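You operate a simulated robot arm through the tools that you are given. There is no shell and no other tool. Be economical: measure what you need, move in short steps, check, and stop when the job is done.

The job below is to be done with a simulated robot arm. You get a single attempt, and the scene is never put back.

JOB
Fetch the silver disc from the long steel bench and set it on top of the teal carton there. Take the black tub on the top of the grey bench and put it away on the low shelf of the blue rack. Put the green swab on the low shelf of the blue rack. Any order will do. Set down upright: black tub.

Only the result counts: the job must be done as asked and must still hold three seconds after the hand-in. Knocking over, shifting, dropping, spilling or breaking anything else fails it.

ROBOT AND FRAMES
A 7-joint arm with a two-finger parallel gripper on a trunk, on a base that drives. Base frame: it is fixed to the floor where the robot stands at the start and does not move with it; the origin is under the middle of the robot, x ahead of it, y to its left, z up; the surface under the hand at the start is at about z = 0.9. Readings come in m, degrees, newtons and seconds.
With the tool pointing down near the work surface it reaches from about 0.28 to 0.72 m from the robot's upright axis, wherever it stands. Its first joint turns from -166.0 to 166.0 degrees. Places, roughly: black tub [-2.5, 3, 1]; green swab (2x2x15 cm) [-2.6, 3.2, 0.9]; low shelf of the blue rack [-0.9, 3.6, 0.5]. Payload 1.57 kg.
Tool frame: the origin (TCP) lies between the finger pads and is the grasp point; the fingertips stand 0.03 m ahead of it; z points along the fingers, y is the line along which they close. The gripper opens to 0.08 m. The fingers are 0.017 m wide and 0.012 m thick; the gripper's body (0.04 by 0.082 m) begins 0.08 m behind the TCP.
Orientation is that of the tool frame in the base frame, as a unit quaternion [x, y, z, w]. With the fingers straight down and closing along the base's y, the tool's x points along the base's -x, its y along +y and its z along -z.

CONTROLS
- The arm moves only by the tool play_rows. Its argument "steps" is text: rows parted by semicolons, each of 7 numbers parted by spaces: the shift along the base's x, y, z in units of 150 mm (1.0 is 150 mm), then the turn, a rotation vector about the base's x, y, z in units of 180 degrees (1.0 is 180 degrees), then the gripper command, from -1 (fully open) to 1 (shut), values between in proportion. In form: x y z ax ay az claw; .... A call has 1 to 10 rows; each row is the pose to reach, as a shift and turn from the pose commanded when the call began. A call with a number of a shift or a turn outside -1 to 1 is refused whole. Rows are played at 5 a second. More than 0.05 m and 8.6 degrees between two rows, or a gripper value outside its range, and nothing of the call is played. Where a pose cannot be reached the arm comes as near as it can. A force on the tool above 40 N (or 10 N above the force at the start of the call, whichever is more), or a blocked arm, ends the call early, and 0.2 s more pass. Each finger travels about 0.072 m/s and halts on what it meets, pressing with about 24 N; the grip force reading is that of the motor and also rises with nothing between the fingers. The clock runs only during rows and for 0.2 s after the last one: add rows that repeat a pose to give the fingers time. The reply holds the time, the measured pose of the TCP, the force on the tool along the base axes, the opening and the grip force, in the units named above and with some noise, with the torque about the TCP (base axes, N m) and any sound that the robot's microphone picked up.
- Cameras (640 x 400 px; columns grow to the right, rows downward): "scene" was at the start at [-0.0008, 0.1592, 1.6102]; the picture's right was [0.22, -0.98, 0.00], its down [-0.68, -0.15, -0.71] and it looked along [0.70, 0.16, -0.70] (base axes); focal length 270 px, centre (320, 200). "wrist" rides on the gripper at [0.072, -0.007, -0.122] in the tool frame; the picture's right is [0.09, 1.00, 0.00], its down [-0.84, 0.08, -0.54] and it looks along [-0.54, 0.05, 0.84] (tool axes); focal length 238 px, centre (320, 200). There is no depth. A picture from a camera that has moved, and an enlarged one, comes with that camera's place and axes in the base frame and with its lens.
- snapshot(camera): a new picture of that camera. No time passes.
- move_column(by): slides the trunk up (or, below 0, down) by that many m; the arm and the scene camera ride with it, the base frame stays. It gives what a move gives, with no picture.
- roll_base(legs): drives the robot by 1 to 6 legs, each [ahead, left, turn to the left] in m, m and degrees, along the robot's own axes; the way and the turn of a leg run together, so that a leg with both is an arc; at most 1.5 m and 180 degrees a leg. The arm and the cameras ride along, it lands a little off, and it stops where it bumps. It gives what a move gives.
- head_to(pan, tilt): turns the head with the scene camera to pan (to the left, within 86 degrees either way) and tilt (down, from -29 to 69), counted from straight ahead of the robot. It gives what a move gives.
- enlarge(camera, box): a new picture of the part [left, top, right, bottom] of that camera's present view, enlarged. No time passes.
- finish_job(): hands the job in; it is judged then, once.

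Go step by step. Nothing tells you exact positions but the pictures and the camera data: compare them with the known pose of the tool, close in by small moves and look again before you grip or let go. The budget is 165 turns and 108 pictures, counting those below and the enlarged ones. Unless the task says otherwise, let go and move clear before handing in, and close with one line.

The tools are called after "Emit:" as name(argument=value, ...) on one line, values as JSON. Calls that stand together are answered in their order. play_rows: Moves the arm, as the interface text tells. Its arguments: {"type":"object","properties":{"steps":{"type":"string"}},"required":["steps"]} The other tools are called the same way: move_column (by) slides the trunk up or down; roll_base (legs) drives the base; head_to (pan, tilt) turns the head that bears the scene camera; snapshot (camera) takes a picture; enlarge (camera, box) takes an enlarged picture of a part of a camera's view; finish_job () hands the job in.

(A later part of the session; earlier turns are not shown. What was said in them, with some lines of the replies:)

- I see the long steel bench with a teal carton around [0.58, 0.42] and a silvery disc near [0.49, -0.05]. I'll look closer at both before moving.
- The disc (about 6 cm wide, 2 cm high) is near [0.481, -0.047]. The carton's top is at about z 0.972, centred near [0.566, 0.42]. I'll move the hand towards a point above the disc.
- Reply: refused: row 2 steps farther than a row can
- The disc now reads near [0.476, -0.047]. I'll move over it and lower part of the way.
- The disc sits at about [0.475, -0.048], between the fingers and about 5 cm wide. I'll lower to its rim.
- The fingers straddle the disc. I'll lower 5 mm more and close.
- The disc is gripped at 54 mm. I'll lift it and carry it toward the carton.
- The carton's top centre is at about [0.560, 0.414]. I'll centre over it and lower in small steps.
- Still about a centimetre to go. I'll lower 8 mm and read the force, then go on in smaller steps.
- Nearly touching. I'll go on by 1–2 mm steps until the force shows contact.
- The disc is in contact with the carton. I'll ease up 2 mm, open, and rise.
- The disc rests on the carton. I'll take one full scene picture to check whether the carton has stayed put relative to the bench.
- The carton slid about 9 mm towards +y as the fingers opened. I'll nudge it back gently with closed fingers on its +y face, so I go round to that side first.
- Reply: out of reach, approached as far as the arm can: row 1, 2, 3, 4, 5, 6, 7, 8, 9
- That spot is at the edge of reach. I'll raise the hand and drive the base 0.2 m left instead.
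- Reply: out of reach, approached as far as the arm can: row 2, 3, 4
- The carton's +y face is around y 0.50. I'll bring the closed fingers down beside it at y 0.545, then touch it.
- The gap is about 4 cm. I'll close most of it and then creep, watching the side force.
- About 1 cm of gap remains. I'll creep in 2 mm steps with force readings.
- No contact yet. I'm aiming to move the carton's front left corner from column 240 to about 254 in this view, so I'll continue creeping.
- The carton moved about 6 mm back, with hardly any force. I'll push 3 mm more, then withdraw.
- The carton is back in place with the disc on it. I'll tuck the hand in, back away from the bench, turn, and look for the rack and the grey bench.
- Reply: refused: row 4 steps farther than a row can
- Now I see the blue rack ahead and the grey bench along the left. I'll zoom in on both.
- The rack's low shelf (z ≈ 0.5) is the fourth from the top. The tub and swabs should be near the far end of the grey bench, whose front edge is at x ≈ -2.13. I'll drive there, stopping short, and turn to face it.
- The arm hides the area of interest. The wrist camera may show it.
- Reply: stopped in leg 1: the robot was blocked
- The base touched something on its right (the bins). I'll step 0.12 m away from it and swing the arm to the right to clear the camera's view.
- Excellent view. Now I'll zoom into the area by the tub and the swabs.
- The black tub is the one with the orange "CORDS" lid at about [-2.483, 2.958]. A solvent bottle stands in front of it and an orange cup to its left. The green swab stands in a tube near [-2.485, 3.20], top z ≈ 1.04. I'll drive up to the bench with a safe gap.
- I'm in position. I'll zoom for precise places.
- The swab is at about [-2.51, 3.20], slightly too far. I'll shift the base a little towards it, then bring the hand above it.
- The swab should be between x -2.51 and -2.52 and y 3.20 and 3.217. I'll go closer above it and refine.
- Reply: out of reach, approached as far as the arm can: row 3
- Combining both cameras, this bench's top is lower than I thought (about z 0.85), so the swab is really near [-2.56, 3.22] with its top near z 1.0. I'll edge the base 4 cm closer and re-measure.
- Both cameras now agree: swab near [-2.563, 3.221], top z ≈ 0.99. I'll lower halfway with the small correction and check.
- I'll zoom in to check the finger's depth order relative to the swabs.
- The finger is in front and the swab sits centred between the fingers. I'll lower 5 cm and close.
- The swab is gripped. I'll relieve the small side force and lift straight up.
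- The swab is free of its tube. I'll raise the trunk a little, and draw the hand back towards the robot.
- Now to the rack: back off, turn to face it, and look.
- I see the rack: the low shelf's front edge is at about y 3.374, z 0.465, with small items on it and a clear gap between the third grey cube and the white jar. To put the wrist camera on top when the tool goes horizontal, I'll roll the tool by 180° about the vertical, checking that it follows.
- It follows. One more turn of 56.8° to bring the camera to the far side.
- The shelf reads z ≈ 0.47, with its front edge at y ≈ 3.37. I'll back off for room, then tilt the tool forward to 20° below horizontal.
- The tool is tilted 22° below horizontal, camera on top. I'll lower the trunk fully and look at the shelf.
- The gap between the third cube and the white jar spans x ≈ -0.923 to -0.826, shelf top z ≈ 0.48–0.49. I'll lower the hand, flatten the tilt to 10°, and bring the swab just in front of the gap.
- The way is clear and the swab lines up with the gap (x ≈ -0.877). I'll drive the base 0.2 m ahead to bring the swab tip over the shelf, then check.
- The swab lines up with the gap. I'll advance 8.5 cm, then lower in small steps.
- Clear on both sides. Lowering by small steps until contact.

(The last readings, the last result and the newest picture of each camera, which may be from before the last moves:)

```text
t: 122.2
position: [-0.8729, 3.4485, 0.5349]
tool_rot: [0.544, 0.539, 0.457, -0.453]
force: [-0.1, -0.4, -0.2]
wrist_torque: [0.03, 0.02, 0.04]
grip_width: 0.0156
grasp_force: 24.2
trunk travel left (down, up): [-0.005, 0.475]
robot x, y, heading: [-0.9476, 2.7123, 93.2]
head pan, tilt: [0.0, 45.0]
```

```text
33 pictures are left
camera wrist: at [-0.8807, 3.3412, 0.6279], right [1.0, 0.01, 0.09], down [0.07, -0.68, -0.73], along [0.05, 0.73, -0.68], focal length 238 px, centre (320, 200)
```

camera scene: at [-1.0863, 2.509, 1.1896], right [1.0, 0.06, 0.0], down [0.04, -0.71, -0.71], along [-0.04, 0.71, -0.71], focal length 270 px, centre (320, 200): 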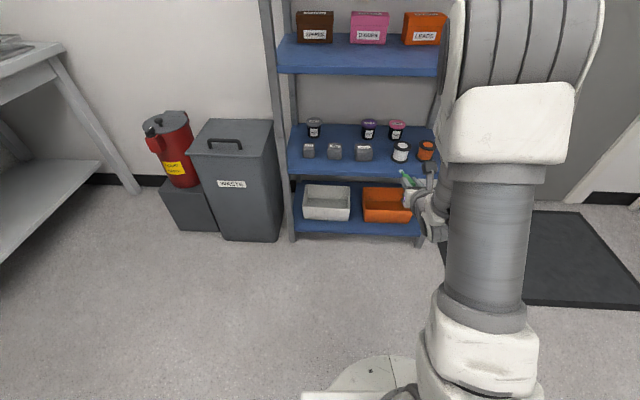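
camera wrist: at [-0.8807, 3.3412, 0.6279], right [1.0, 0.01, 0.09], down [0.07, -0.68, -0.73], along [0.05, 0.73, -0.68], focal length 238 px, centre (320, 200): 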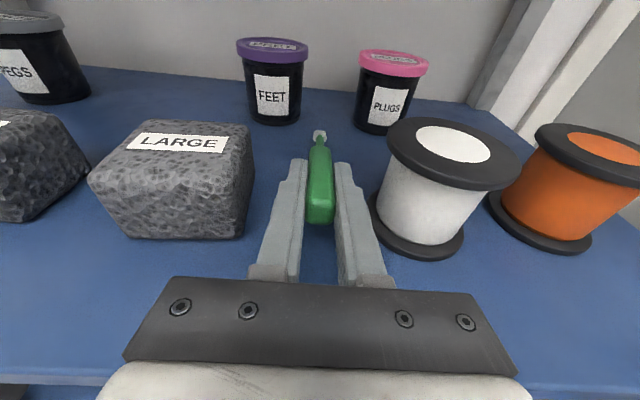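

No contact yet; continuing down in small steps with force readings.

Emit:
play_rows(steps="0 0 -0.02 0 0 0 1;0 0 -0.04 0 0 0 1;0 0 -0.04 0 0 0 1")

Emit:
play_rows(steps="0 0 -0.02 0 0 0 1;0 0 -0.04 0 0 0 1;0 0 -0.04 0 0 0 1")

Emit:
play_rows(steps="0 0 -0.02 0 0 0 1;0 0 -0.04 0 0 0 1;0 0 -0.04 0 0 0 1")

```text
t: 123.0
position: [-0.8742, 3.4512, 0.5294]
tool_rot: [0.542, 0.54, 0.456, -0.454]
force: [-0.3, 0.1, 0.3]
wrist_torque: [0.01, -0.02, -0.01]
grip_width: 0.0156
grasp_force: 24.5
trunk travel left (down, up): [-0.005, 0.475]
robot x, y, heading: [-0.9461, 2.7123, 93.0]
head pan, tilt: [0.0, 45.0]
```

```text
t: 123.8
position: [-0.8747, 3.4494, 0.5275]
tool_rot: [0.542, 0.538, 0.458, -0.454]
force: [3.1, -1.9, 20.4]
wrist_torque: [-1.83, 0.08, 0.3]
grip_width: 0.0157
grasp_force: 24.2
trunk travel left (down, up): [-0.005, 0.475]
robot x, y, heading: [-0.9474, 2.7146, 92.9]
head pan, tilt: [0.0, 45.0]
```

```text
t: 124.3
position: [-0.8733, 3.4516, 0.5274]
tool_rot: [0.541, 0.536, 0.461, -0.456]
force: [-0.4, -4.7, 14.1]
wrist_torque: [-1.4, 0.14, -0.06]
grip_width: 0.0158
grasp_force: 23.8
trunk travel left (down, up): [-0.005, 0.475]
robot x, y, heading: [-0.9473, 2.7165, 92.8]
head pan, tilt: [0.0, 45.0]
stopped in row 2: the force on the tool passed its limit at 44 N (the readings are from after the stop); the commanded pose is now the measured one
```

The contact is about 9 cm behind the TCP, so the hand has touched the shelf's front edge, and the swab tip is only millimetres above the shelf. I'll back up 4 mm and open gently.

Emit:
play_rows(steps="0 0 0.027 0 0 0 1;0 0 0.027 0 0 0 0.7;0 0 0.027 0 0 0 0.5;0 0 0.027 0 0 0 0.35;0 0 0.027 0 0 0 0.3;0 0 0.027 0 0 0 0.3")

Emit:
snapshot(camera="wrist")

```text
t: 125.7
position: [-0.8745, 3.4509, 0.5287]
tool_rot: [0.541, 0.538, 0.459, -0.455]
force: [0.5, -1.1, 0.6]
wrist_torque: [-0.01, 0.02, 0.0]
grip_width: 0.0277
grasp_force: 0.0
trunk travel left (down, up): [-0.005, 0.475]
robot x, y, heading: [-0.9442, 2.7147, 92.9]
head pan, tilt: [0.0, 45.0]
```

```text
32 pictures are left
camera wrist: at [-0.8808, 3.3417, 0.6205], right [1.0, 0.01, 0.09], down [0.07, -0.67, -0.74], along [0.06, 0.74, -0.67], focal length 238 px, centre (320, 200)
```

wrist: 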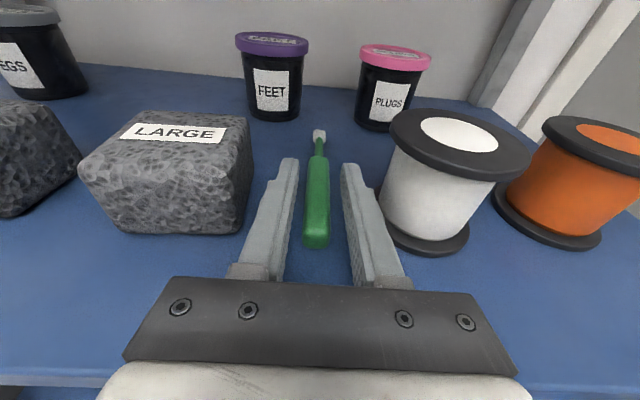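

The swab lies flat on the low shelf, free of the fingers. I'll rise slightly and withdraw straight back.

Emit:
play_rows(steps="0 0 0.1 0 0 0 0.3;0 0 0.25 0 0 0 0.3;0 -0.2 0.3 0 0 0 0.3;0 -0.5 0.3 0 0 0 0.3;0 -0.8 0.3 0 0 0 0.3;0 -1 0.3 0 0 0 0.3")

Emit:
roll_base(legs=[[-0.3, 0, 0]])

Emit:
snapshot(camera="wrist")

```text
t: 127.1
position: [-0.8708, 3.2996, 0.5742]
tool_rot: [0.541, 0.537, 0.46, -0.455]
force: [-0.5, -0.1, -0.3]
wrist_torque: [-0.04, 0.01, 0.0]
grip_width: 0.0281
grasp_force: 0.0
trunk travel left (down, up): [-0.005, 0.475]
robot x, y, heading: [-0.9456, 2.715, 93.1]
head pan, tilt: [0.0, 45.0]
```

```text
t: 129.6
position: [-0.8591, 3.0117, 0.5748]
tool_rot: [0.539, 0.539, 0.457, -0.457]
force: [0.6, -0.1, -0.3]
wrist_torque: [0.0, 0.01, -0.03]
grip_width: 0.0282
grasp_force: 0.1
trunk travel left (down, up): [-0.005, 0.475]
robot x, y, heading: [-0.931, 2.424, 93.2]
head pan, tilt: [0.0, 45.0]
```

```text
31 pictures are left
camera wrist: at [-0.865, 2.9016, 0.666], right [1.0, 0.01, 0.09], down [0.08, -0.67, -0.74], along [0.05, 0.74, -0.67], focal length 238 px, centre (320, 200)
```

wrist: 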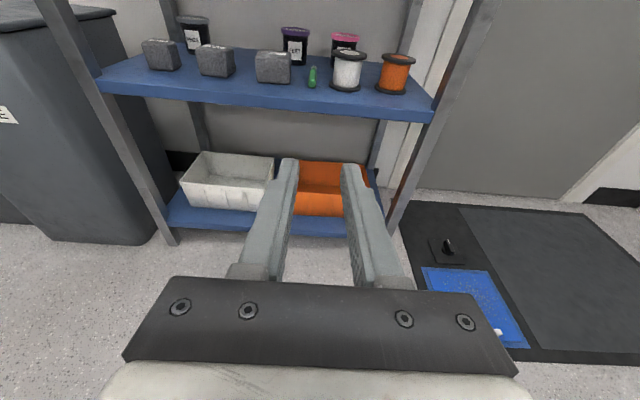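

The swab is done. Now for the tub: I'll raise the trunk, steepen the tool to 50° below horizontal, open the gripper, and turn towards the grey bench.

Emit:
move_column(by=0.42)

Emit:
play_rows(steps="0 -0.1 0.1 -0.04 0 0 0;0 -0.2 0.2 -0.08 0 0 -0.5;0 -0.3 0.4 -0.12 0 0 -1;0 -0.4 0.6 -0.16 0 0 -1;0 -0.5 0.8 -0.2 0 0 -1;0 -0.5 0.9 -0.222 0 0 -1;0 -0.5 0.9 -0.222 0 0 -1")

Emit:
roll_base(legs=[[0, 0, 87], [0.8, -0.3, 0]])

Emit:
head_to(pan=0, tilt=40)

Emit:
snapshot(camera="scene")

```text
refused: 0.42 is not a number from -0.4 to 0.4
```

```text
t: 131.2
position: [-0.858, 2.9352, 0.7082]
tool_rot: [0.664, 0.662, 0.247, -0.244]
force: [-0.3, -0.4, 0.5]
wrist_torque: [-0.03, 0.0, -0.01]
grip_width: 0.08
grasp_force: 0.1
trunk travel left (down, up): [-0.005, 0.475]
robot x, y, heading: [-0.9325, 2.4295, 92.9]
head pan, tilt: [0.0, 45.0]
```

```text
t: 141.7
position: [-2.231, 2.8424, 0.7089]
tool_rot: [0.032, 0.937, 0.013, -0.346]
force: [-0.2, -0.7, -0.6]
wrist_torque: [0.0, -0.01, 0.02]
grip_width: 0.08
grasp_force: 0.0
trunk travel left (down, up): [-0.005, 0.475]
robot x, y, heading: [-1.7285, 2.7372, 179.2]
head pan, tilt: [0.0, 45.0]
```

```text
t: 142.4
position: [-2.2313, 2.8434, 0.7079]
tool_rot: [0.031, 0.937, 0.013, -0.347]
force: [-0.4, 0.7, 0.3]
wrist_torque: [0.01, -0.03, 0.01]
grip_width: 0.0798
grasp_force: 0.0
trunk travel left (down, up): [-0.005, 0.475]
robot x, y, heading: [-1.7317, 2.7371, 179.3]
head pan, tilt: [0.0, 40.0]
```

```text
30 pictures are left
camera scene: at [-1.7351, 2.5973, 1.1968], right [0.01, 1.0, 0.0], down [0.64, -0.01, -0.77], along [-0.77, 0.01, -0.64], focal length 270 px, centre (320, 200)
```

scene: 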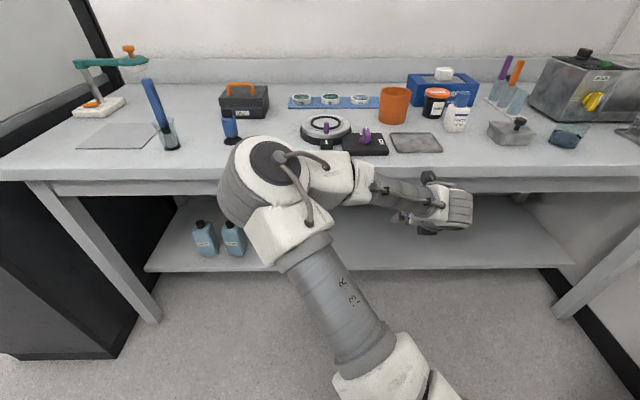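

The trunk-raise was refused, so the hand came close below the bench edge, without contact as the forces show. I'll back off before raising the trunk.

Emit:
roll_base(legs=[[-0.35, 0, 0]])

Emit:
move_column(by=0.4)

Emit:
snapshot(camera="scene")

```text
t: 145.3
position: [-1.8818, 2.8356, 0.7069]
tool_rot: [0.029, 0.938, 0.012, -0.346]
force: [-1.2, -0.5, 0.7]
wrist_torque: [-0.01, 0.03, 0.02]
grip_width: 0.0801
grasp_force: 0.0
trunk travel left (down, up): [-0.005, 0.475]
robot x, y, heading: [-1.3789, 2.7384, 179.9]
head pan, tilt: [0.0, 40.0]
```

```text
t: 149.1
position: [-1.8818, 2.8366, 1.1084]
tool_rot: [0.029, 0.937, 0.013, -0.347]
force: [0.4, -0.2, 0.4]
wrist_torque: [-0.01, 0.02, 0.04]
grip_width: 0.0798
grasp_force: 0.1
trunk travel left (down, up): [-0.405, 0.075]
robot x, y, heading: [-1.377, 2.73, 179.8]
head pan, tilt: [0.0, 40.0]
```

```text
29 pictures are left
camera scene: at [-1.3842, 2.5941, 1.5968], right [0.0, 1.0, 0.0], down [0.64, 0.0, -0.77], along [-0.77, 0.0, -0.64], focal length 270 px, centre (320, 200)
```

scene: 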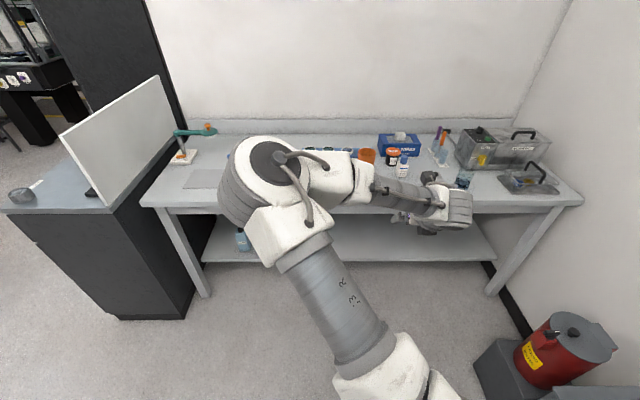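

Now I'll drive up to the bench with the hand high, then yaw the tool by -36° so it comes in between cup and bottle.

Emit:
roll_base(legs=[[0.44, 0, 0]])

Emit:
play_rows(steps="0 0 0 0 0 -0.04 -1;0 0 0 0 0 -0.08 -1;-0.1 0 0 0 0 -0.12 -1;-0.2 0 0 0 0 -0.16 -1;-0.3 0 0 0 0 -0.2 -1;-0.3 0 0 0 0 -0.2 -1")

Emit:
snapshot(camera="wrist")

Emit:
snapshot(camera="scene")

```text
t: 152.6
position: [-2.3321, 2.8303, 1.1089]
tool_rot: [0.022, 0.938, 0.01, -0.346]
force: [-0.5, 0.2, -0.5]
wrist_torque: [0.01, 0.01, 0.03]
grip_width: 0.0801
grasp_force: 0.1
trunk travel left (down, up): [-0.405, 0.075]
robot x, y, heading: [-1.8279, 2.7339, -179.6]
head pan, tilt: [0.0, 40.0]
```

```text
t: 154.0
position: [-2.3793, 2.8316, 1.109]
tool_rot: [0.311, 0.885, 0.116, -0.327]
force: [0.3, 0.3, 0.4]
wrist_torque: [0.02, 0.0, 0.01]
grip_width: 0.0798
grasp_force: 0.0
trunk travel left (down, up): [-0.405, 0.075]
robot x, y, heading: [-1.8264, 2.735, -179.6]
head pan, tilt: [0.0, 40.0]
```

```text
28 pictures are left
camera wrist: at [-2.3635, 2.8087, 1.249], right [0.57, 0.82, 0.06], down [0.82, -0.56, -0.13], along [-0.07, 0.13, -0.99], focal length 238 px, centre (320, 200)
```

wrist: 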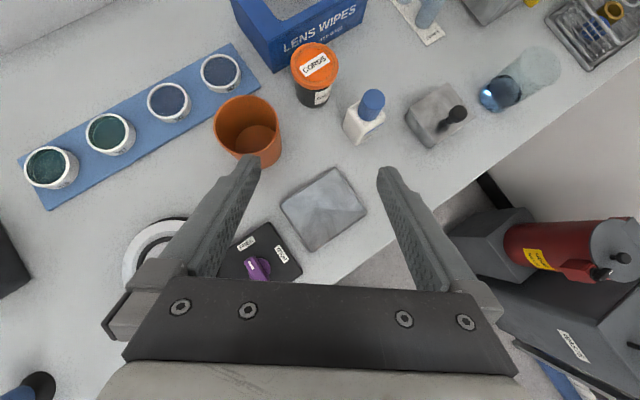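

```text
27 pictures are left
camera scene: at [-1.8326, 2.5937, 1.5968], right [-0.01, 1.0, 0.0], down [0.64, 0.0, -0.77], along [-0.77, 0.0, -0.64], focal length 270 px, centre (320, 200)
```

scene: 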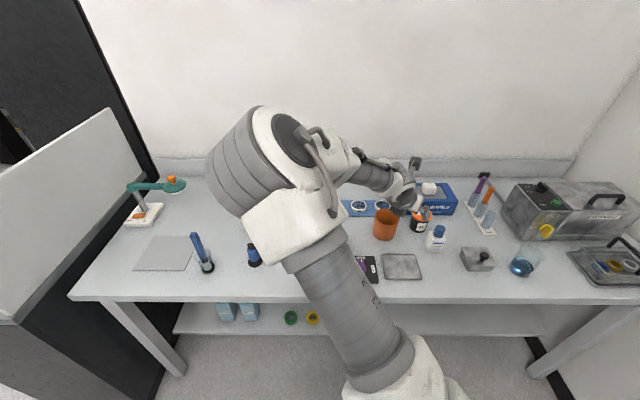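

The tub reads [-2.553, 2.960] from both cameras. I'll move onto the approach line and re-check the lateral alignment.

Emit:
play_rows(steps="-0.2 0.14 -0.1 0 0 0 -1;-0.4 0.28 -0.2 0 0 0 -1;-0.653 0.45 -0.3 0 0 0 -1;-0.653 0.45 -0.5 0 0 0 -1;-0.653 0.45 -0.5 0 0 0 -1")

Emit:
snapshot(camera="wrist")

```text
t: 155.2
position: [-2.4753, 2.8969, 1.033]
tool_rot: [0.311, 0.884, 0.117, -0.328]
force: [0.5, 0.0, -0.1]
wrist_torque: [0.02, 0.02, 0.02]
grip_width: 0.0797
grasp_force: 0.1
trunk travel left (down, up): [-0.405, 0.075]
robot x, y, heading: [-1.8289, 2.7339, -179.6]
head pan, tilt: [0.0, 40.0]
```

```text
26 pictures are left
camera wrist: at [-2.46, 2.8756, 1.1729], right [0.57, 0.82, 0.06], down [0.82, -0.56, -0.13], along [-0.07, 0.13, -0.99], focal length 238 px, centre (320, 200)
```

wrist: 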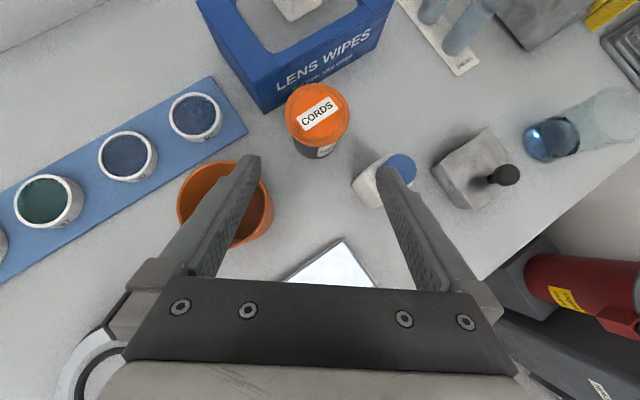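

Lateral alignment is within 2 mm. I'll drop 16 mm and advance 6 cm along the tool axis, then look again.

Emit:
play_rows(steps="-0.007 -0.007 -0.107 0 0 0 -1;-0.075 0.055 -0.2 0 0 0 -1;-0.14 0.11 -0.3 0 0 0 -1;-0.21 0.163 -0.41 0 0 0 -1;-0.21 0.163 -0.41 0 0 0 -1")

Emit:
snapshot(camera="wrist")

Emit:
enlarge(camera="scene", box=[360, 160, 470, 260])

```text
t: 156.4
position: [-2.5094, 2.9227, 0.9691]
tool_rot: [0.311, 0.885, 0.116, -0.327]
force: [0.5, 0.7, 0.5]
wrist_torque: [-0.03, 0.02, -0.02]
grip_width: 0.0799
grasp_force: 0.0
trunk travel left (down, up): [-0.405, 0.075]
robot x, y, heading: [-1.83, 2.7327, -179.4]
head pan, tilt: [0.0, 40.0]
```

```text
25 pictures are left
camera wrist: at [-2.4929, 2.9004, 1.1101], right [0.57, 0.82, 0.06], down [0.82, -0.56, -0.13], along [-0.07, 0.13, -0.99], focal length 238 px, centre (320, 200)
```

wrist: 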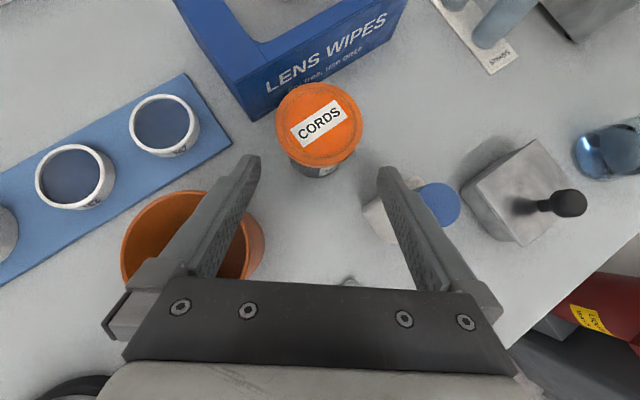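

```text
4.00 times, centred on (415, 210) of scene
camera zoom: at [-1.8326, 2.5938, 1.5968], right [-0.01, 1.0, 0.0], down [0.64, 0.0, -0.77], along [-0.77, 0.0, -0.64], focal length 1081 px, centre (-60, 160)
```

zoom: 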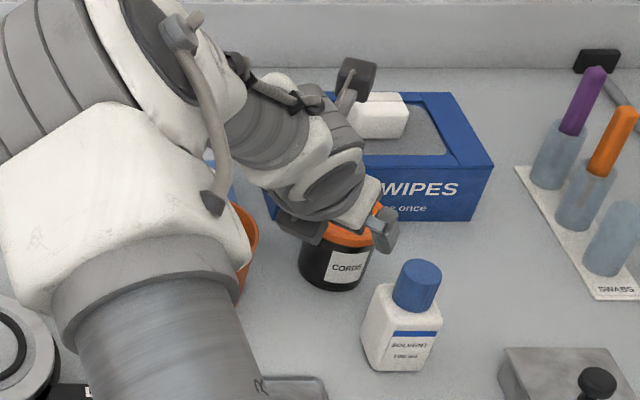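

Everything lines up. I'll advance the last 8.8 cm along the axis in steps, then look before closing.

Emit:
play_rows(steps="-0.075 0.056 -0.11 0 0 0 -1;-0.15 0.113 -0.22 0 0 0 -1;-0.225 0.17 -0.33 0 0 0 -1;-0.305 0.233 -0.447 0 0 0 -1;-0.305 0.233 -0.447 0 0 0 -1")

Emit:
snapshot(camera="wrist")

Emit:
enlarge(camera="scene", box=[360, 160, 470, 260])

```text
t: 157.6
position: [-2.5546, 2.9589, 0.9019]
tool_rot: [0.311, 0.885, 0.117, -0.326]
force: [0.3, 0.5, -0.3]
wrist_torque: [0.0, 0.05, 0.02]
grip_width: 0.0801
grasp_force: 0.1
trunk travel left (down, up): [-0.405, 0.075]
robot x, y, heading: [-1.8273, 2.7334, -179.8]
head pan, tilt: [0.0, 40.0]
```

```text
23 pictures are left
camera wrist: at [-2.5394, 2.9371, 1.0427], right [0.57, 0.82, 0.06], down [0.82, -0.56, -0.13], along [-0.07, 0.13, -0.99], focal length 238 px, centre (320, 200)
```

wrist: 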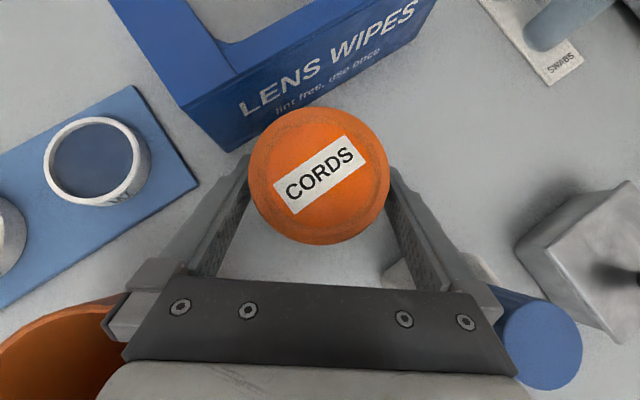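

```text
4.00 times, centred on (415, 210) of scene
camera zoom: at [-1.8326, 2.5938, 1.5968], right [-0.01, 1.0, 0.0], down [0.64, 0.0, -0.77], along [-0.77, 0.0, -0.64], focal length 1081 px, centre (-60, 160)
```

zoom: 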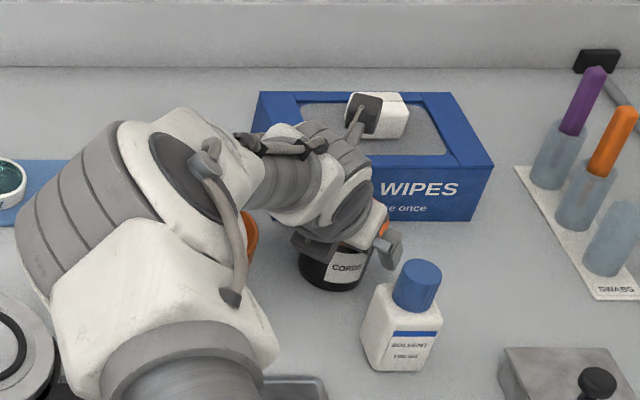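

The lid is centred between the fingers with no contact. Closing now.

Emit:
play_rows(steps="0 0 0 0 0 0 -0.6;0 0 0 0 0 0 -0.2;0 0 0 0 0 0 0.3;0 0 0 0 0 0 1;0 0 0 0 0 0 1;0 0 0 0 0 0 1")

Emit:
snapshot(camera="wrist")

```text
t: 159.0
position: [-2.5548, 2.9579, 0.9024]
tool_rot: [0.312, 0.885, 0.116, -0.327]
force: [0.2, -0.1, -0.2]
wrist_torque: [-0.02, -0.01, 0.02]
grip_width: 0.0689
grasp_force: 24.0
trunk travel left (down, up): [-0.405, 0.075]
robot x, y, heading: [-1.8261, 2.7341, -179.6]
head pan, tilt: [0.0, 40.0]
```

```text
21 pictures are left
camera wrist: at [-2.5392, 2.9369, 1.0429], right [0.57, 0.82, 0.06], down [0.82, -0.56, -0.13], along [-0.07, 0.13, -0.99], focal length 238 px, centre (320, 200)
```

wrist: 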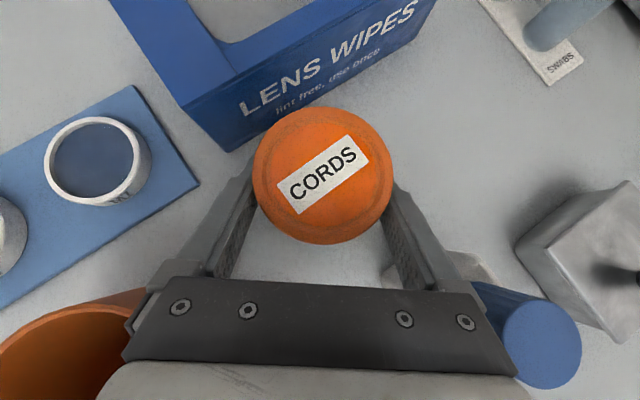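

Gripped at 69 mm. Lifting straight up.

Emit:
play_rows(steps="0 0 0.1 0 0 0 1;0 0 0.3 0 0 0 1;0 0 0.55 0 0 0 1;0 0 0.8 0 0 0 1;0 0 1 0 0 0 1;0 0 1 0 0 0 1")

Emit:
snapshot(camera="wrist")

Emit:
snapshot(camera="scene")

```text
t: 160.4
position: [-2.554, 2.9538, 1.0491]
tool_rot: [0.312, 0.884, 0.118, -0.326]
force: [-0.3, -0.6, -0.3]
wrist_torque: [0.0, -0.01, 0.01]
grip_width: 0.0689
grasp_force: 23.3
trunk travel left (down, up): [-0.405, 0.075]
robot x, y, heading: [-1.8271, 2.7345, -179.6]
head pan, tilt: [0.0, 40.0]
```

```text
20 pictures are left
camera wrist: at [-2.5392, 2.9334, 1.1901], right [0.57, 0.82, 0.06], down [0.82, -0.56, -0.13], along [-0.07, 0.13, -0.99], focal length 238 px, centre (320, 200)
```

wrist: 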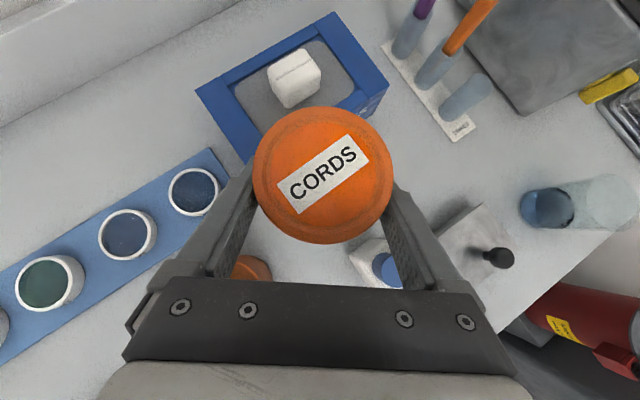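

```text
19 pictures are left
camera scene: at [-1.8325, 2.5938, 1.5968], right [-0.01, 1.0, 0.0], down [0.64, 0.0, -0.77], along [-0.77, 0.0, -0.64], focal length 270 px, centre (320, 200)
```

scene: 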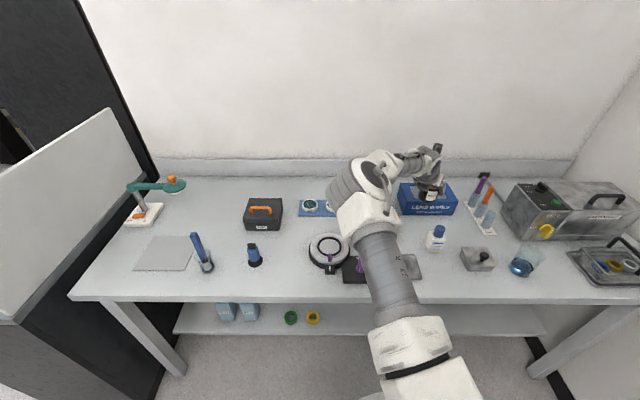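

The tub is up and upright. I'll raise the trunk, draw the hand in, back off, and drive to the rack.

Emit:
move_column(by=0.07)

Emit:
play_rows(steps="0.25 -0.05 0 0 0 0.03 1;0.5 -0.1 0 0 0 0.06 1;0.75 -0.15 0 0 0 0.09 1;1 -0.2 0 0 0 0.12 1;1 -0.2 0 0 0 0.16 1;1 -0.2 0 0 0 0.2 1;1 -0.2 0 0 0 0.217 1;1 -0.2 0 0 0 0.217 1")

Emit:
roll_base(legs=[[-0.85, 0.3, 0], [0, 0, -90]])

Emit:
snapshot(camera="wrist")

```text
t: 161.4
position: [-2.5553, 2.9551, 1.1188]
tool_rot: [0.311, 0.885, 0.116, -0.327]
force: [-1.1, 0.1, -0.2]
wrist_torque: [0.05, -0.01, 0.02]
grip_width: 0.0688
grasp_force: 24.7
trunk travel left (down, up): [-0.475, 0.005]
robot x, y, heading: [-1.8262, 2.73, -179.7]
head pan, tilt: [0.0, 40.0]
```

```text
t: 163.2
position: [-2.4036, 2.9244, 1.1199]
tool_rot: [-0.002, 0.938, 0.001, -0.346]
force: [-0.7, -0.3, -0.3]
wrist_torque: [0.03, 0.0, 0.01]
grip_width: 0.0633
grasp_force: 23.8
trunk travel left (down, up): [-0.475, 0.005]
robot x, y, heading: [-1.8298, 2.7332, -179.8]
head pan, tilt: [0.0, 40.0]
```

```text
t: 174.3
position: [-0.7683, 2.9975, 1.1192]
tool_rot: [0.667, 0.659, 0.248, -0.243]
force: [-0.7, 0.0, -1.1]
wrist_torque: [0.01, -0.02, 0.02]
grip_width: 0.063
grasp_force: 24.2
trunk travel left (down, up): [-0.475, 0.005]
robot x, y, heading: [-0.973, 2.4208, 89.4]
head pan, tilt: [0.0, 40.0]
```

```text
18 pictures are left
camera wrist: at [-0.7743, 2.9729, 1.2597], right [1.0, 0.06, 0.06], down [0.06, -0.99, -0.13], along [0.05, 0.14, -0.99], focal length 238 px, centre (320, 200)
```

wrist: 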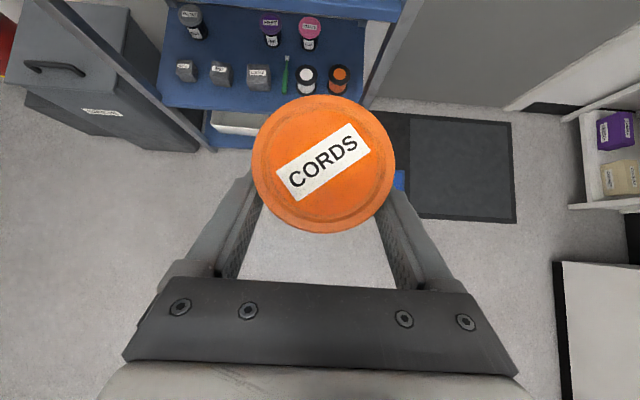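

The grip width settled from 69 to 63 mm, so the tub shifted slightly in the fingers; it still looks level. I'll centre the hand, then lower the trunk and check from the scene camera.

Emit:
play_rows(steps="-0.25 0 0 0 0 0 1;-0.5 0 0 0 0 0 1;-0.75 0 0 0 0 0 1;-1 0 0 0 0 0 1;-1 0 0 0 0 0 1")

Emit:
play_rows(steps="-0.25 0 0 0 0 0 1;-0.5 0 0 0 0 0 1;-0.63 0 0 0 0 0 1;-0.63 0 0 0 0 0 1")

Emit:
move_column(by=-0.4)

Emit:
snapshot(camera="scene")

Emit:
snapshot(camera="wrist")

```text
t: 175.6
position: [-0.9187, 2.9973, 1.1203]
tool_rot: [0.668, 0.659, 0.248, -0.243]
force: [-0.3, -0.5, -0.6]
wrist_torque: [-0.02, -0.02, 0.0]
grip_width: 0.0631
grasp_force: 24.2
trunk travel left (down, up): [-0.475, 0.005]
robot x, y, heading: [-0.9668, 2.4247, 89.4]
head pan, tilt: [0.0, 40.0]
```

```text
t: 176.6
position: [-1.0133, 2.9984, 1.1179]
tool_rot: [0.668, 0.659, 0.248, -0.243]
force: [0.4, 0.5, -0.5]
wrist_torque: [-0.05, 0.01, -0.01]
grip_width: 0.063
grasp_force: 24.1
trunk travel left (down, up): [-0.475, 0.005]
robot x, y, heading: [-0.9714, 2.4274, 89.4]
head pan, tilt: [0.0, 40.0]
```

```text
t: 180.4
position: [-1.0126, 2.9986, 0.7185]
tool_rot: [0.668, 0.658, 0.248, -0.242]
force: [-0.2, 0.0, -1.5]
wrist_torque: [0.0, 0.0, 0.01]
grip_width: 0.0631
grasp_force: 23.9
trunk travel left (down, up): [-0.075, 0.405]
robot x, y, heading: [-0.9659, 2.4253, 89.4]
head pan, tilt: [0.0, 40.0]
```

```text
17 pictures are left
camera scene: at [-1.1092, 2.433, 1.2668], right [1.0, -0.01, 0.0], down [-0.01, -0.64, -0.77], along [0.01, 0.77, -0.64], focal length 270 px, centre (320, 200)
```

scene: 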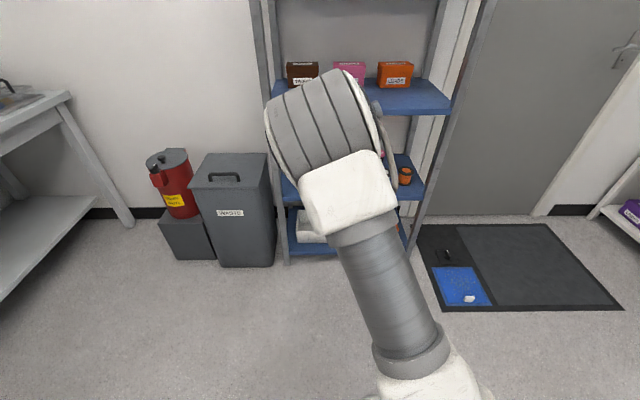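

```text
16 pictures are left
camera wrist: at [-1.0197, 2.9738, 0.8589], right [1.0, 0.06, 0.06], down [0.06, -0.99, -0.13], along [0.05, 0.14, -0.99], focal length 238 px, centre (320, 200)
```

wrist: 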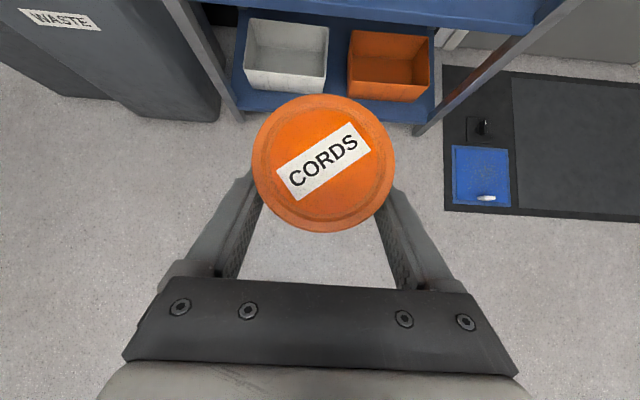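

The tub is held about 9 mm forward of the TCP. I'll lower to approach height and drive 0.28 m ahead, then measure the shelf again.

Emit:
move_column(by=-0.07)

Emit:
play_rows(steps="0 0 -0.15 0 0 0 1;0 0 -0.28 0 0 0 1;0 0 -0.28 0 0 0 1")

Emit:
roll_base(legs=[[0.28, 0, 0]])

Emit:
snapshot(camera="wrist")

Emit:
snapshot(camera="scene")

```text
t: 181.5
position: [-1.0128, 3.0004, 0.6496]
tool_rot: [0.668, 0.658, 0.248, -0.243]
force: [0.2, -0.2, -1.3]
wrist_torque: [-0.01, -0.04, 0.02]
grip_width: 0.0631
grasp_force: 23.8
trunk travel left (down, up): [-0.005, 0.475]
robot x, y, heading: [-0.9646, 2.4297, 89.6]
head pan, tilt: [0.0, 40.0]
```

```text
t: 182.3
position: [-1.0132, 2.9987, 0.6053]
tool_rot: [0.667, 0.659, 0.248, -0.243]
force: [0.5, 0.1, -0.7]
wrist_torque: [0.0, 0.0, 0.01]
grip_width: 0.0632
grasp_force: 24.2
trunk travel left (down, up): [-0.005, 0.475]
robot x, y, heading: [-0.9701, 2.431, 89.3]
head pan, tilt: [0.0, 40.0]
```

```text
t: 184.7
position: [-1.0062, 3.2766, 0.6062]
tool_rot: [0.67, 0.657, 0.249, -0.242]
force: [-0.4, -0.8, -0.7]
wrist_torque: [0.0, -0.02, 0.0]
grip_width: 0.0628
grasp_force: 24.0
trunk travel left (down, up): [-0.005, 0.475]
robot x, y, heading: [-0.9661, 2.7034, 89.3]
head pan, tilt: [0.0, 40.0]
```

```text
15 pictures are left
camera wrist: at [-1.0128, 3.2502, 0.7464], right [1.0, 0.05, 0.06], down [0.06, -0.99, -0.13], along [0.06, 0.14, -0.99], focal length 238 px, centre (320, 200)
```

wrist: 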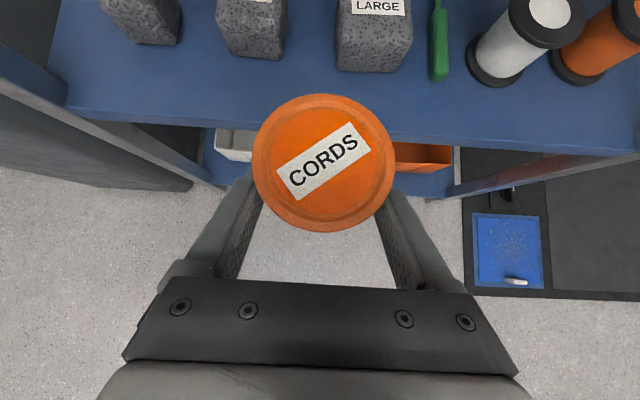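

```text
14 pictures are left
camera scene: at [-1.1054, 2.7102, 1.1968], right [1.0, -0.02, 0.0], down [-0.01, -0.64, -0.77], along [0.01, 0.77, -0.64], focal length 270 px, centre (320, 200)
```

scene: 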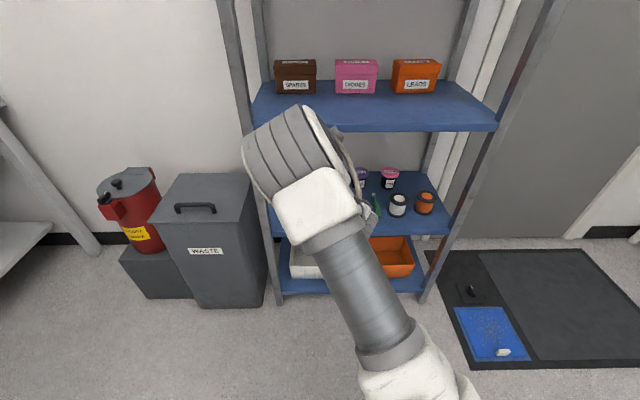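

From here, the shelf's free strip is y 3.363–3.437, and there is a gap between the MID and LARGE cubes at x ≈ -1.016. I'll set the tub there with its centre at y ≈ 3.40, starting above it.

Emit:
play_rows(steps="-0.02 0.25 0 0 0 0 1;-0.05 0.5 0 0 0 0 1;-0.065 0.7 0 0 0 0 1;-0.065 0.8 0 0 0 0 1;-0.065 0.8 -0.08 0 0 0 1;-0.065 0.8 -0.08 0 0 0 1")

Emit:
snapshot(camera="wrist")

Emit:
enlarge(camera="scene", box=[240, 120, 460, 260])

```text
t: 186.1
position: [-1.0154, 3.3948, 0.595]
tool_rot: [0.669, 0.657, 0.249, -0.241]
force: [-0.8, 0.8, -0.8]
wrist_torque: [0.0, 0.01, 0.0]
grip_width: 0.0632
grasp_force: 23.8
trunk travel left (down, up): [-0.005, 0.475]
robot x, y, heading: [-0.9638, 2.7028, 89.4]
head pan, tilt: [0.0, 40.0]
```

```text
13 pictures are left
camera wrist: at [-1.0221, 3.3692, 0.7351], right [1.0, 0.05, 0.06], down [0.06, -0.99, -0.13], along [0.06, 0.14, -0.99], focal length 238 px, centre (320, 200)
```

wrist: 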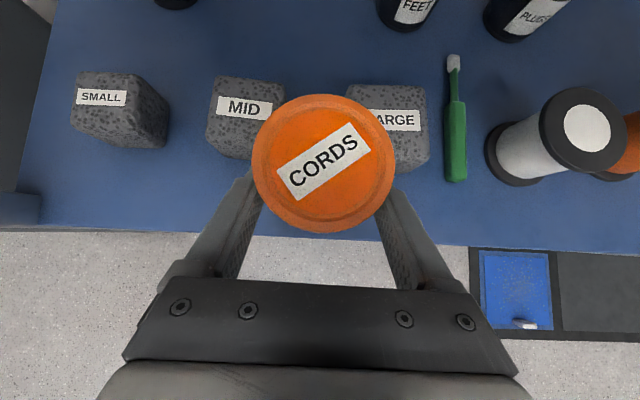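

```text
2.86 times, centred on (350, 190) of scene
camera zoom: at [-1.1054, 2.7102, 1.1968], right [1.0, -0.02, 0.0], down [-0.01, -0.64, -0.77], along [0.01, 0.77, -0.64], focal length 772 px, centre (234, 229)
```

zoom: 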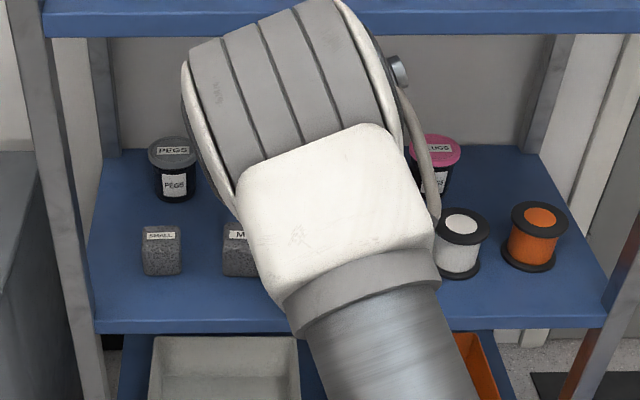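

Lined up: tub centre ≈ [-1.015, 3.40], cubes' fronts at y 3.438, shelf edge at 3.364. Now I'll lower 2.5 cm, then in small steps to contact.

Emit:
play_rows(steps="0 0.02 -0.06 0 0 0 1;0 0.02 -0.12 0 0 0 1;0 0.02 -0.17 0 0 0 1;0 0.02 -0.17 0 0 0 1")

Emit:
play_rows(steps="0 0 -0.02 0 0 0 1;0 0 -0.04 0 0 0 1;0 0 -0.04 0 0 0 1")

Emit:
play_rows(steps="0 0 -0.015 0 0 0 1;0 0 -0.03 0 0 0 1;0 0 -0.03 0 0 0 1")

```text
t: 187.1
position: [-1.015, 3.3981, 0.5683]
tool_rot: [0.669, 0.657, 0.248, -0.242]
force: [0.6, 0.0, 0.1]
wrist_torque: [0.01, 0.01, -0.03]
grip_width: 0.0633
grasp_force: 24.1
trunk travel left (down, up): [-0.005, 0.475]
robot x, y, heading: [-0.964, 2.6996, 89.2]
head pan, tilt: [0.0, 40.0]
```

```text
t: 187.9
position: [-1.0152, 3.3994, 0.5626]
tool_rot: [0.669, 0.657, 0.249, -0.242]
force: [0.0, 0.7, -0.6]
wrist_torque: [-0.03, -0.02, 0.05]
grip_width: 0.0626
grasp_force: 23.9
trunk travel left (down, up): [-0.005, 0.475]
robot x, y, heading: [-0.9661, 2.7014, 89.2]
head pan, tilt: [0.0, 40.0]
```

```text
t: 188.7
position: [-1.0156, 3.3989, 0.5581]
tool_rot: [0.67, 0.657, 0.248, -0.241]
force: [-0.1, 0.2, -0.7]
wrist_torque: [-0.02, -0.01, 0.0]
grip_width: 0.0629
grasp_force: 23.9
trunk travel left (down, up): [-0.005, 0.475]
robot x, y, heading: [-0.9664, 2.7035, 89.0]
head pan, tilt: [0.0, 40.0]
```

No contact yet. Continuing with small steps.

Emit:
play_rows(steps="0 0 -0.013 0 0 0 1;0 0 -0.026 0 0 0 1;0 0 -0.026 0 0 0 1")

Emit:
play_rows(steps="0 0 -0.01 0 0 0 1;0 0 -0.02 0 0 0 1;0 0 -0.02 0 0 0 1")

Emit:
snapshot(camera="wrist")

```text
t: 189.5
position: [-1.0167, 3.3982, 0.5542]
tool_rot: [0.67, 0.656, 0.248, -0.241]
force: [0.8, -0.8, -1.2]
wrist_torque: [-0.02, 0.01, -0.03]
grip_width: 0.0633
grasp_force: 24.4
trunk travel left (down, up): [-0.005, 0.475]
robot x, y, heading: [-0.9644, 2.7003, 89.0]
head pan, tilt: [0.0, 40.0]
```

```text
t: 190.3
position: [-1.0164, 3.3984, 0.552]
tool_rot: [0.669, 0.657, 0.248, -0.243]
force: [-0.5, 0.5, 0.3]
wrist_torque: [-0.03, 0.0, 0.0]
grip_width: 0.0631
grasp_force: 24.1
trunk travel left (down, up): [-0.005, 0.475]
robot x, y, heading: [-0.9613, 2.6988, 89.0]
head pan, tilt: [0.0, 40.0]
```

```text
11 pictures are left
camera wrist: at [-1.0226, 3.3738, 0.6917], right [1.0, 0.05, 0.06], down [0.06, -0.99, -0.13], along [0.06, 0.14, -0.99], focal length 238 px, centre (320, 200)
```

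wrist: 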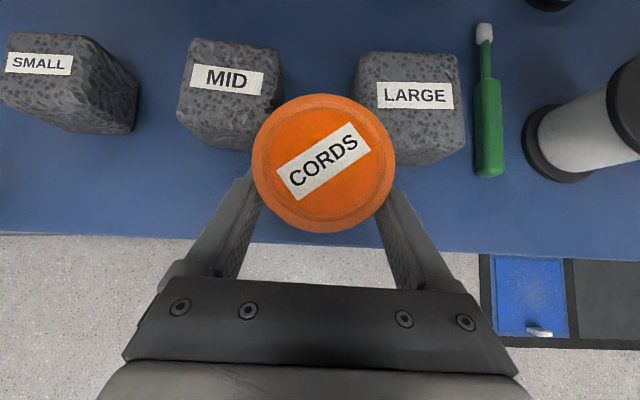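

Positions still good. More 2–3 mm steps.

Emit:
play_rows(steps="0 0 -0.01 0 0 0 1;0 0 -0.02 0 0 0 1;0 0 -0.02 0 0 0 1")

Emit:
play_rows(steps="0 0 -0.01 0 0 0 1;0 0 -0.02 0 0 0 1;0 0 -0.02 0 0 0 1")

Emit:
play_rows(steps="0 0 -0.01 0 0 0 1;0 0 -0.02 0 0 0 1;0 0 -0.02 0 0 0 1")

```text
t: 191.1
position: [-1.0151, 3.3986, 0.5496]
tool_rot: [0.669, 0.657, 0.249, -0.242]
force: [-0.3, -1.7, 7.5]
wrist_torque: [0.25, 0.03, 0.0]
grip_width: 0.0629
grasp_force: 24.4
trunk travel left (down, up): [-0.005, 0.475]
robot x, y, heading: [-0.9649, 2.7038, 89.3]
head pan, tilt: [0.0, 40.0]
```

```text
t: 191.9
position: [-1.0159, 3.3981, 0.5466]
tool_rot: [0.669, 0.657, 0.249, -0.243]
force: [2.7, -3.2, 17.0]
wrist_torque: [0.21, 0.0, -0.06]
grip_width: 0.063
grasp_force: 24.4
trunk travel left (down, up): [-0.005, 0.475]
robot x, y, heading: [-0.9652, 2.7049, 89.0]
head pan, tilt: [0.0, 40.0]
```

```text
t: 192.7
position: [-1.0166, 3.3982, 0.5435]
tool_rot: [0.669, 0.657, 0.25, -0.242]
force: [3.8, 1.5, 16.2]
wrist_torque: [0.17, -0.05, -0.04]
grip_width: 0.0624
grasp_force: 23.8
trunk travel left (down, up): [-0.005, 0.475]
robot x, y, heading: [-0.963, 2.6987, 89.1]
head pan, tilt: [0.0, 40.0]
```

Contact was first at the far edge and then evened out, so the tub sits flat on the shelf. I'll ease the load off before opening.

Emit:
play_rows(steps="0 0 0.01 0 0 0 1;0 0 0.025 0 0 0 1;0 0 0.025 0 0 0 1")

```text
t: 193.5
position: [-1.0167, 3.3975, 0.5432]
tool_rot: [0.669, 0.658, 0.248, -0.242]
force: [1.7, -1.0, 3.0]
wrist_torque: [0.09, 0.01, -0.02]
grip_width: 0.0625
grasp_force: 23.6
trunk travel left (down, up): [-0.005, 0.475]
robot x, y, heading: [-0.9645, 2.7045, 89.1]
head pan, tilt: [0.0, 40.0]
```

Load is down to 3 N. Opening slowly.

Emit:
play_rows(steps="0.003 0 0.003 0 0 0 0.2;0.003 0 0.003 0 0 0 -0.5;0.003 0 0.003 0 0 0 -0.7;0.003 0 0.003 0 0 0 -0.85;0.003 0 0.003 0 0 0 -1;0.003 0 0.003 0 0 0 -1;0.003 0 0.003 0 0 0 -1")

Emit:
snapshot(camera="wrist")

```text
t: 195.1
position: [-1.0165, 3.3994, 0.5463]
tool_rot: [0.669, 0.657, 0.249, -0.242]
force: [0.7, 0.4, 0.0]
wrist_torque: [0.01, -0.01, 0.01]
grip_width: 0.08
grasp_force: 0.0
trunk travel left (down, up): [-0.005, 0.475]
robot x, y, heading: [-0.9648, 2.6991, 89.2]
head pan, tilt: [0.0, 40.0]
```

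```text
10 pictures are left
camera wrist: at [-1.023, 3.3732, 0.6863], right [1.0, 0.05, 0.06], down [0.06, -0.99, -0.13], along [0.06, 0.14, -0.99], focal length 238 px, centre (320, 200)
```

wrist: 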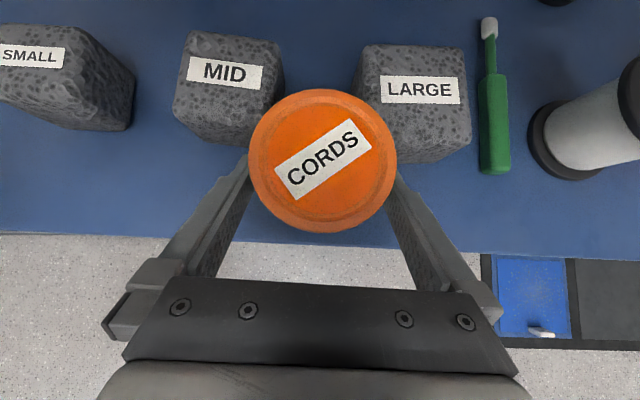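

The tub stands free. I'll withdraw straight back along the tool axis.

Emit:
play_rows(steps="0 -0.065 0.076 0 0 0 -1;0 -0.13 0.152 0 0 0 -1;0 -0.22 0.25 0 0 0 -1;0 -0.35 0.4 0 0 0 -1;0 -0.5 0.58 0 0 0 -1;0 -0.7 0.65 0 0 0 -1;0 -0.9 0.65 0 0 0 -1")

Emit:
roll_base(legs=[[-0.35, 0, 0]])

Emit:
snapshot(camera="wrist")

Emit:
snapshot(camera="scene")

```text
t: 196.7
position: [-1.015, 3.2625, 0.6449]
tool_rot: [0.668, 0.658, 0.249, -0.243]
force: [1.1, 0.6, -0.2]
wrist_torque: [0.01, -0.02, 0.0]
grip_width: 0.0802
grasp_force: 0.0
trunk travel left (down, up): [-0.005, 0.475]
robot x, y, heading: [-0.9624, 2.7023, 89.1]
head pan, tilt: [0.0, 40.0]
```

```text
t: 199.6
position: [-1.0182, 2.9074, 0.6449]
tool_rot: [0.671, 0.655, 0.25, -0.241]
force: [0.1, -0.1, -0.3]
wrist_torque: [0.0, -0.01, 0.0]
grip_width: 0.0799
grasp_force: 0.0
trunk travel left (down, up): [-0.005, 0.475]
robot x, y, heading: [-0.9728, 2.3474, 88.6]
head pan, tilt: [0.0, 40.0]
```

```text
9 pictures are left
camera wrist: at [-1.0254, 2.8817, 0.7845], right [1.0, 0.04, 0.06], down [0.05, -0.99, -0.13], along [0.06, 0.14, -0.99], focal length 238 px, centre (320, 200)
```

wrist: 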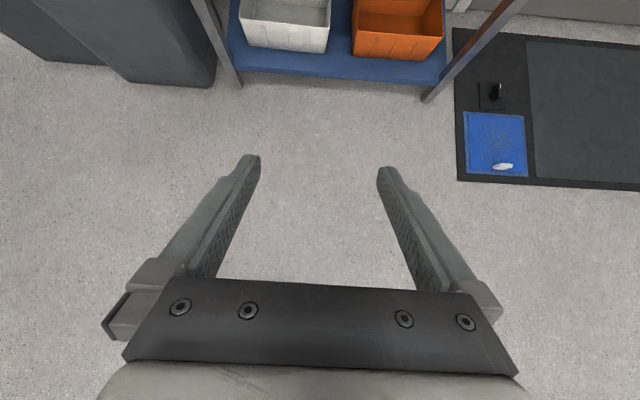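

```text
8 pictures are left
camera scene: at [-1.1123, 2.3538, 1.1968], right [1.0, -0.02, 0.0], down [-0.01, -0.64, -0.77], along [0.02, 0.77, -0.64], focal length 270 px, centre (320, 200)
```

scene: 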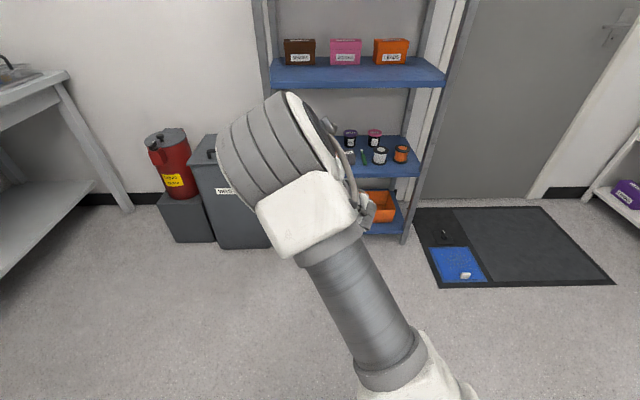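

The hand is clear. I'll shift the base left to get a clear side view of the tub for a last check.

Emit:
roll_base(legs=[[0, 0.4, 0]])

Emit:
enlarge(camera="scene", box=[360, 90, 540, 220])

```text
t: 203.2
position: [-1.4272, 2.9151, 0.6435]
tool_rot: [0.67, 0.656, 0.249, -0.242]
force: [0.2, -0.3, 0.9]
wrist_torque: [0.01, 0.0, 0.02]
grip_width: 0.08
grasp_force: 0.1
trunk travel left (down, up): [-0.005, 0.475]
robot x, y, heading: [-1.3774, 2.3579, 89.2]
head pan, tilt: [0.0, 40.0]
```

```text
3.08 times, centred on (450, 155) of scene
camera zoom: at [-1.5191, 2.3611, 1.1968], right [1.0, -0.02, 0.0], down [-0.01, -0.64, -0.77], along [0.01, 0.77, -0.64], focal length 831 px, centre (-80, 338)
```

zoom: 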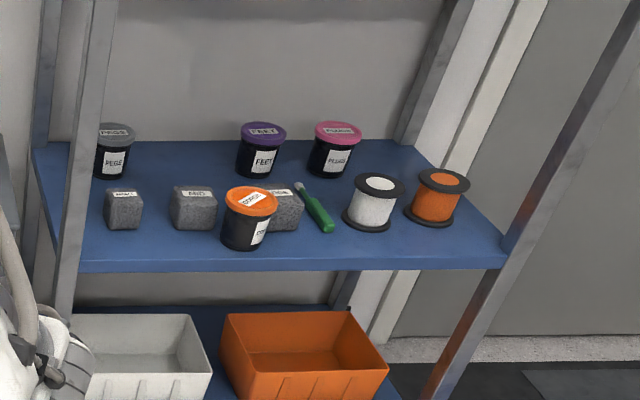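

The tub stands upright on the low shelf and the swab lies beside it. The neighbouring items look undisturbed, and the disc sits on the carton, so I'm handing in.

Emit:
finish_job()

```text
The job is handed in.
```

The silver disc is on the teal carton, and the black tub (upright) and the green swab are on the low shelf of the blue rack. The carton slid about 9 mm when the gripper opened, and I pushed it back. The base also stopped against something once, probably the bins beside the grey bench; they were not measured afterwards.
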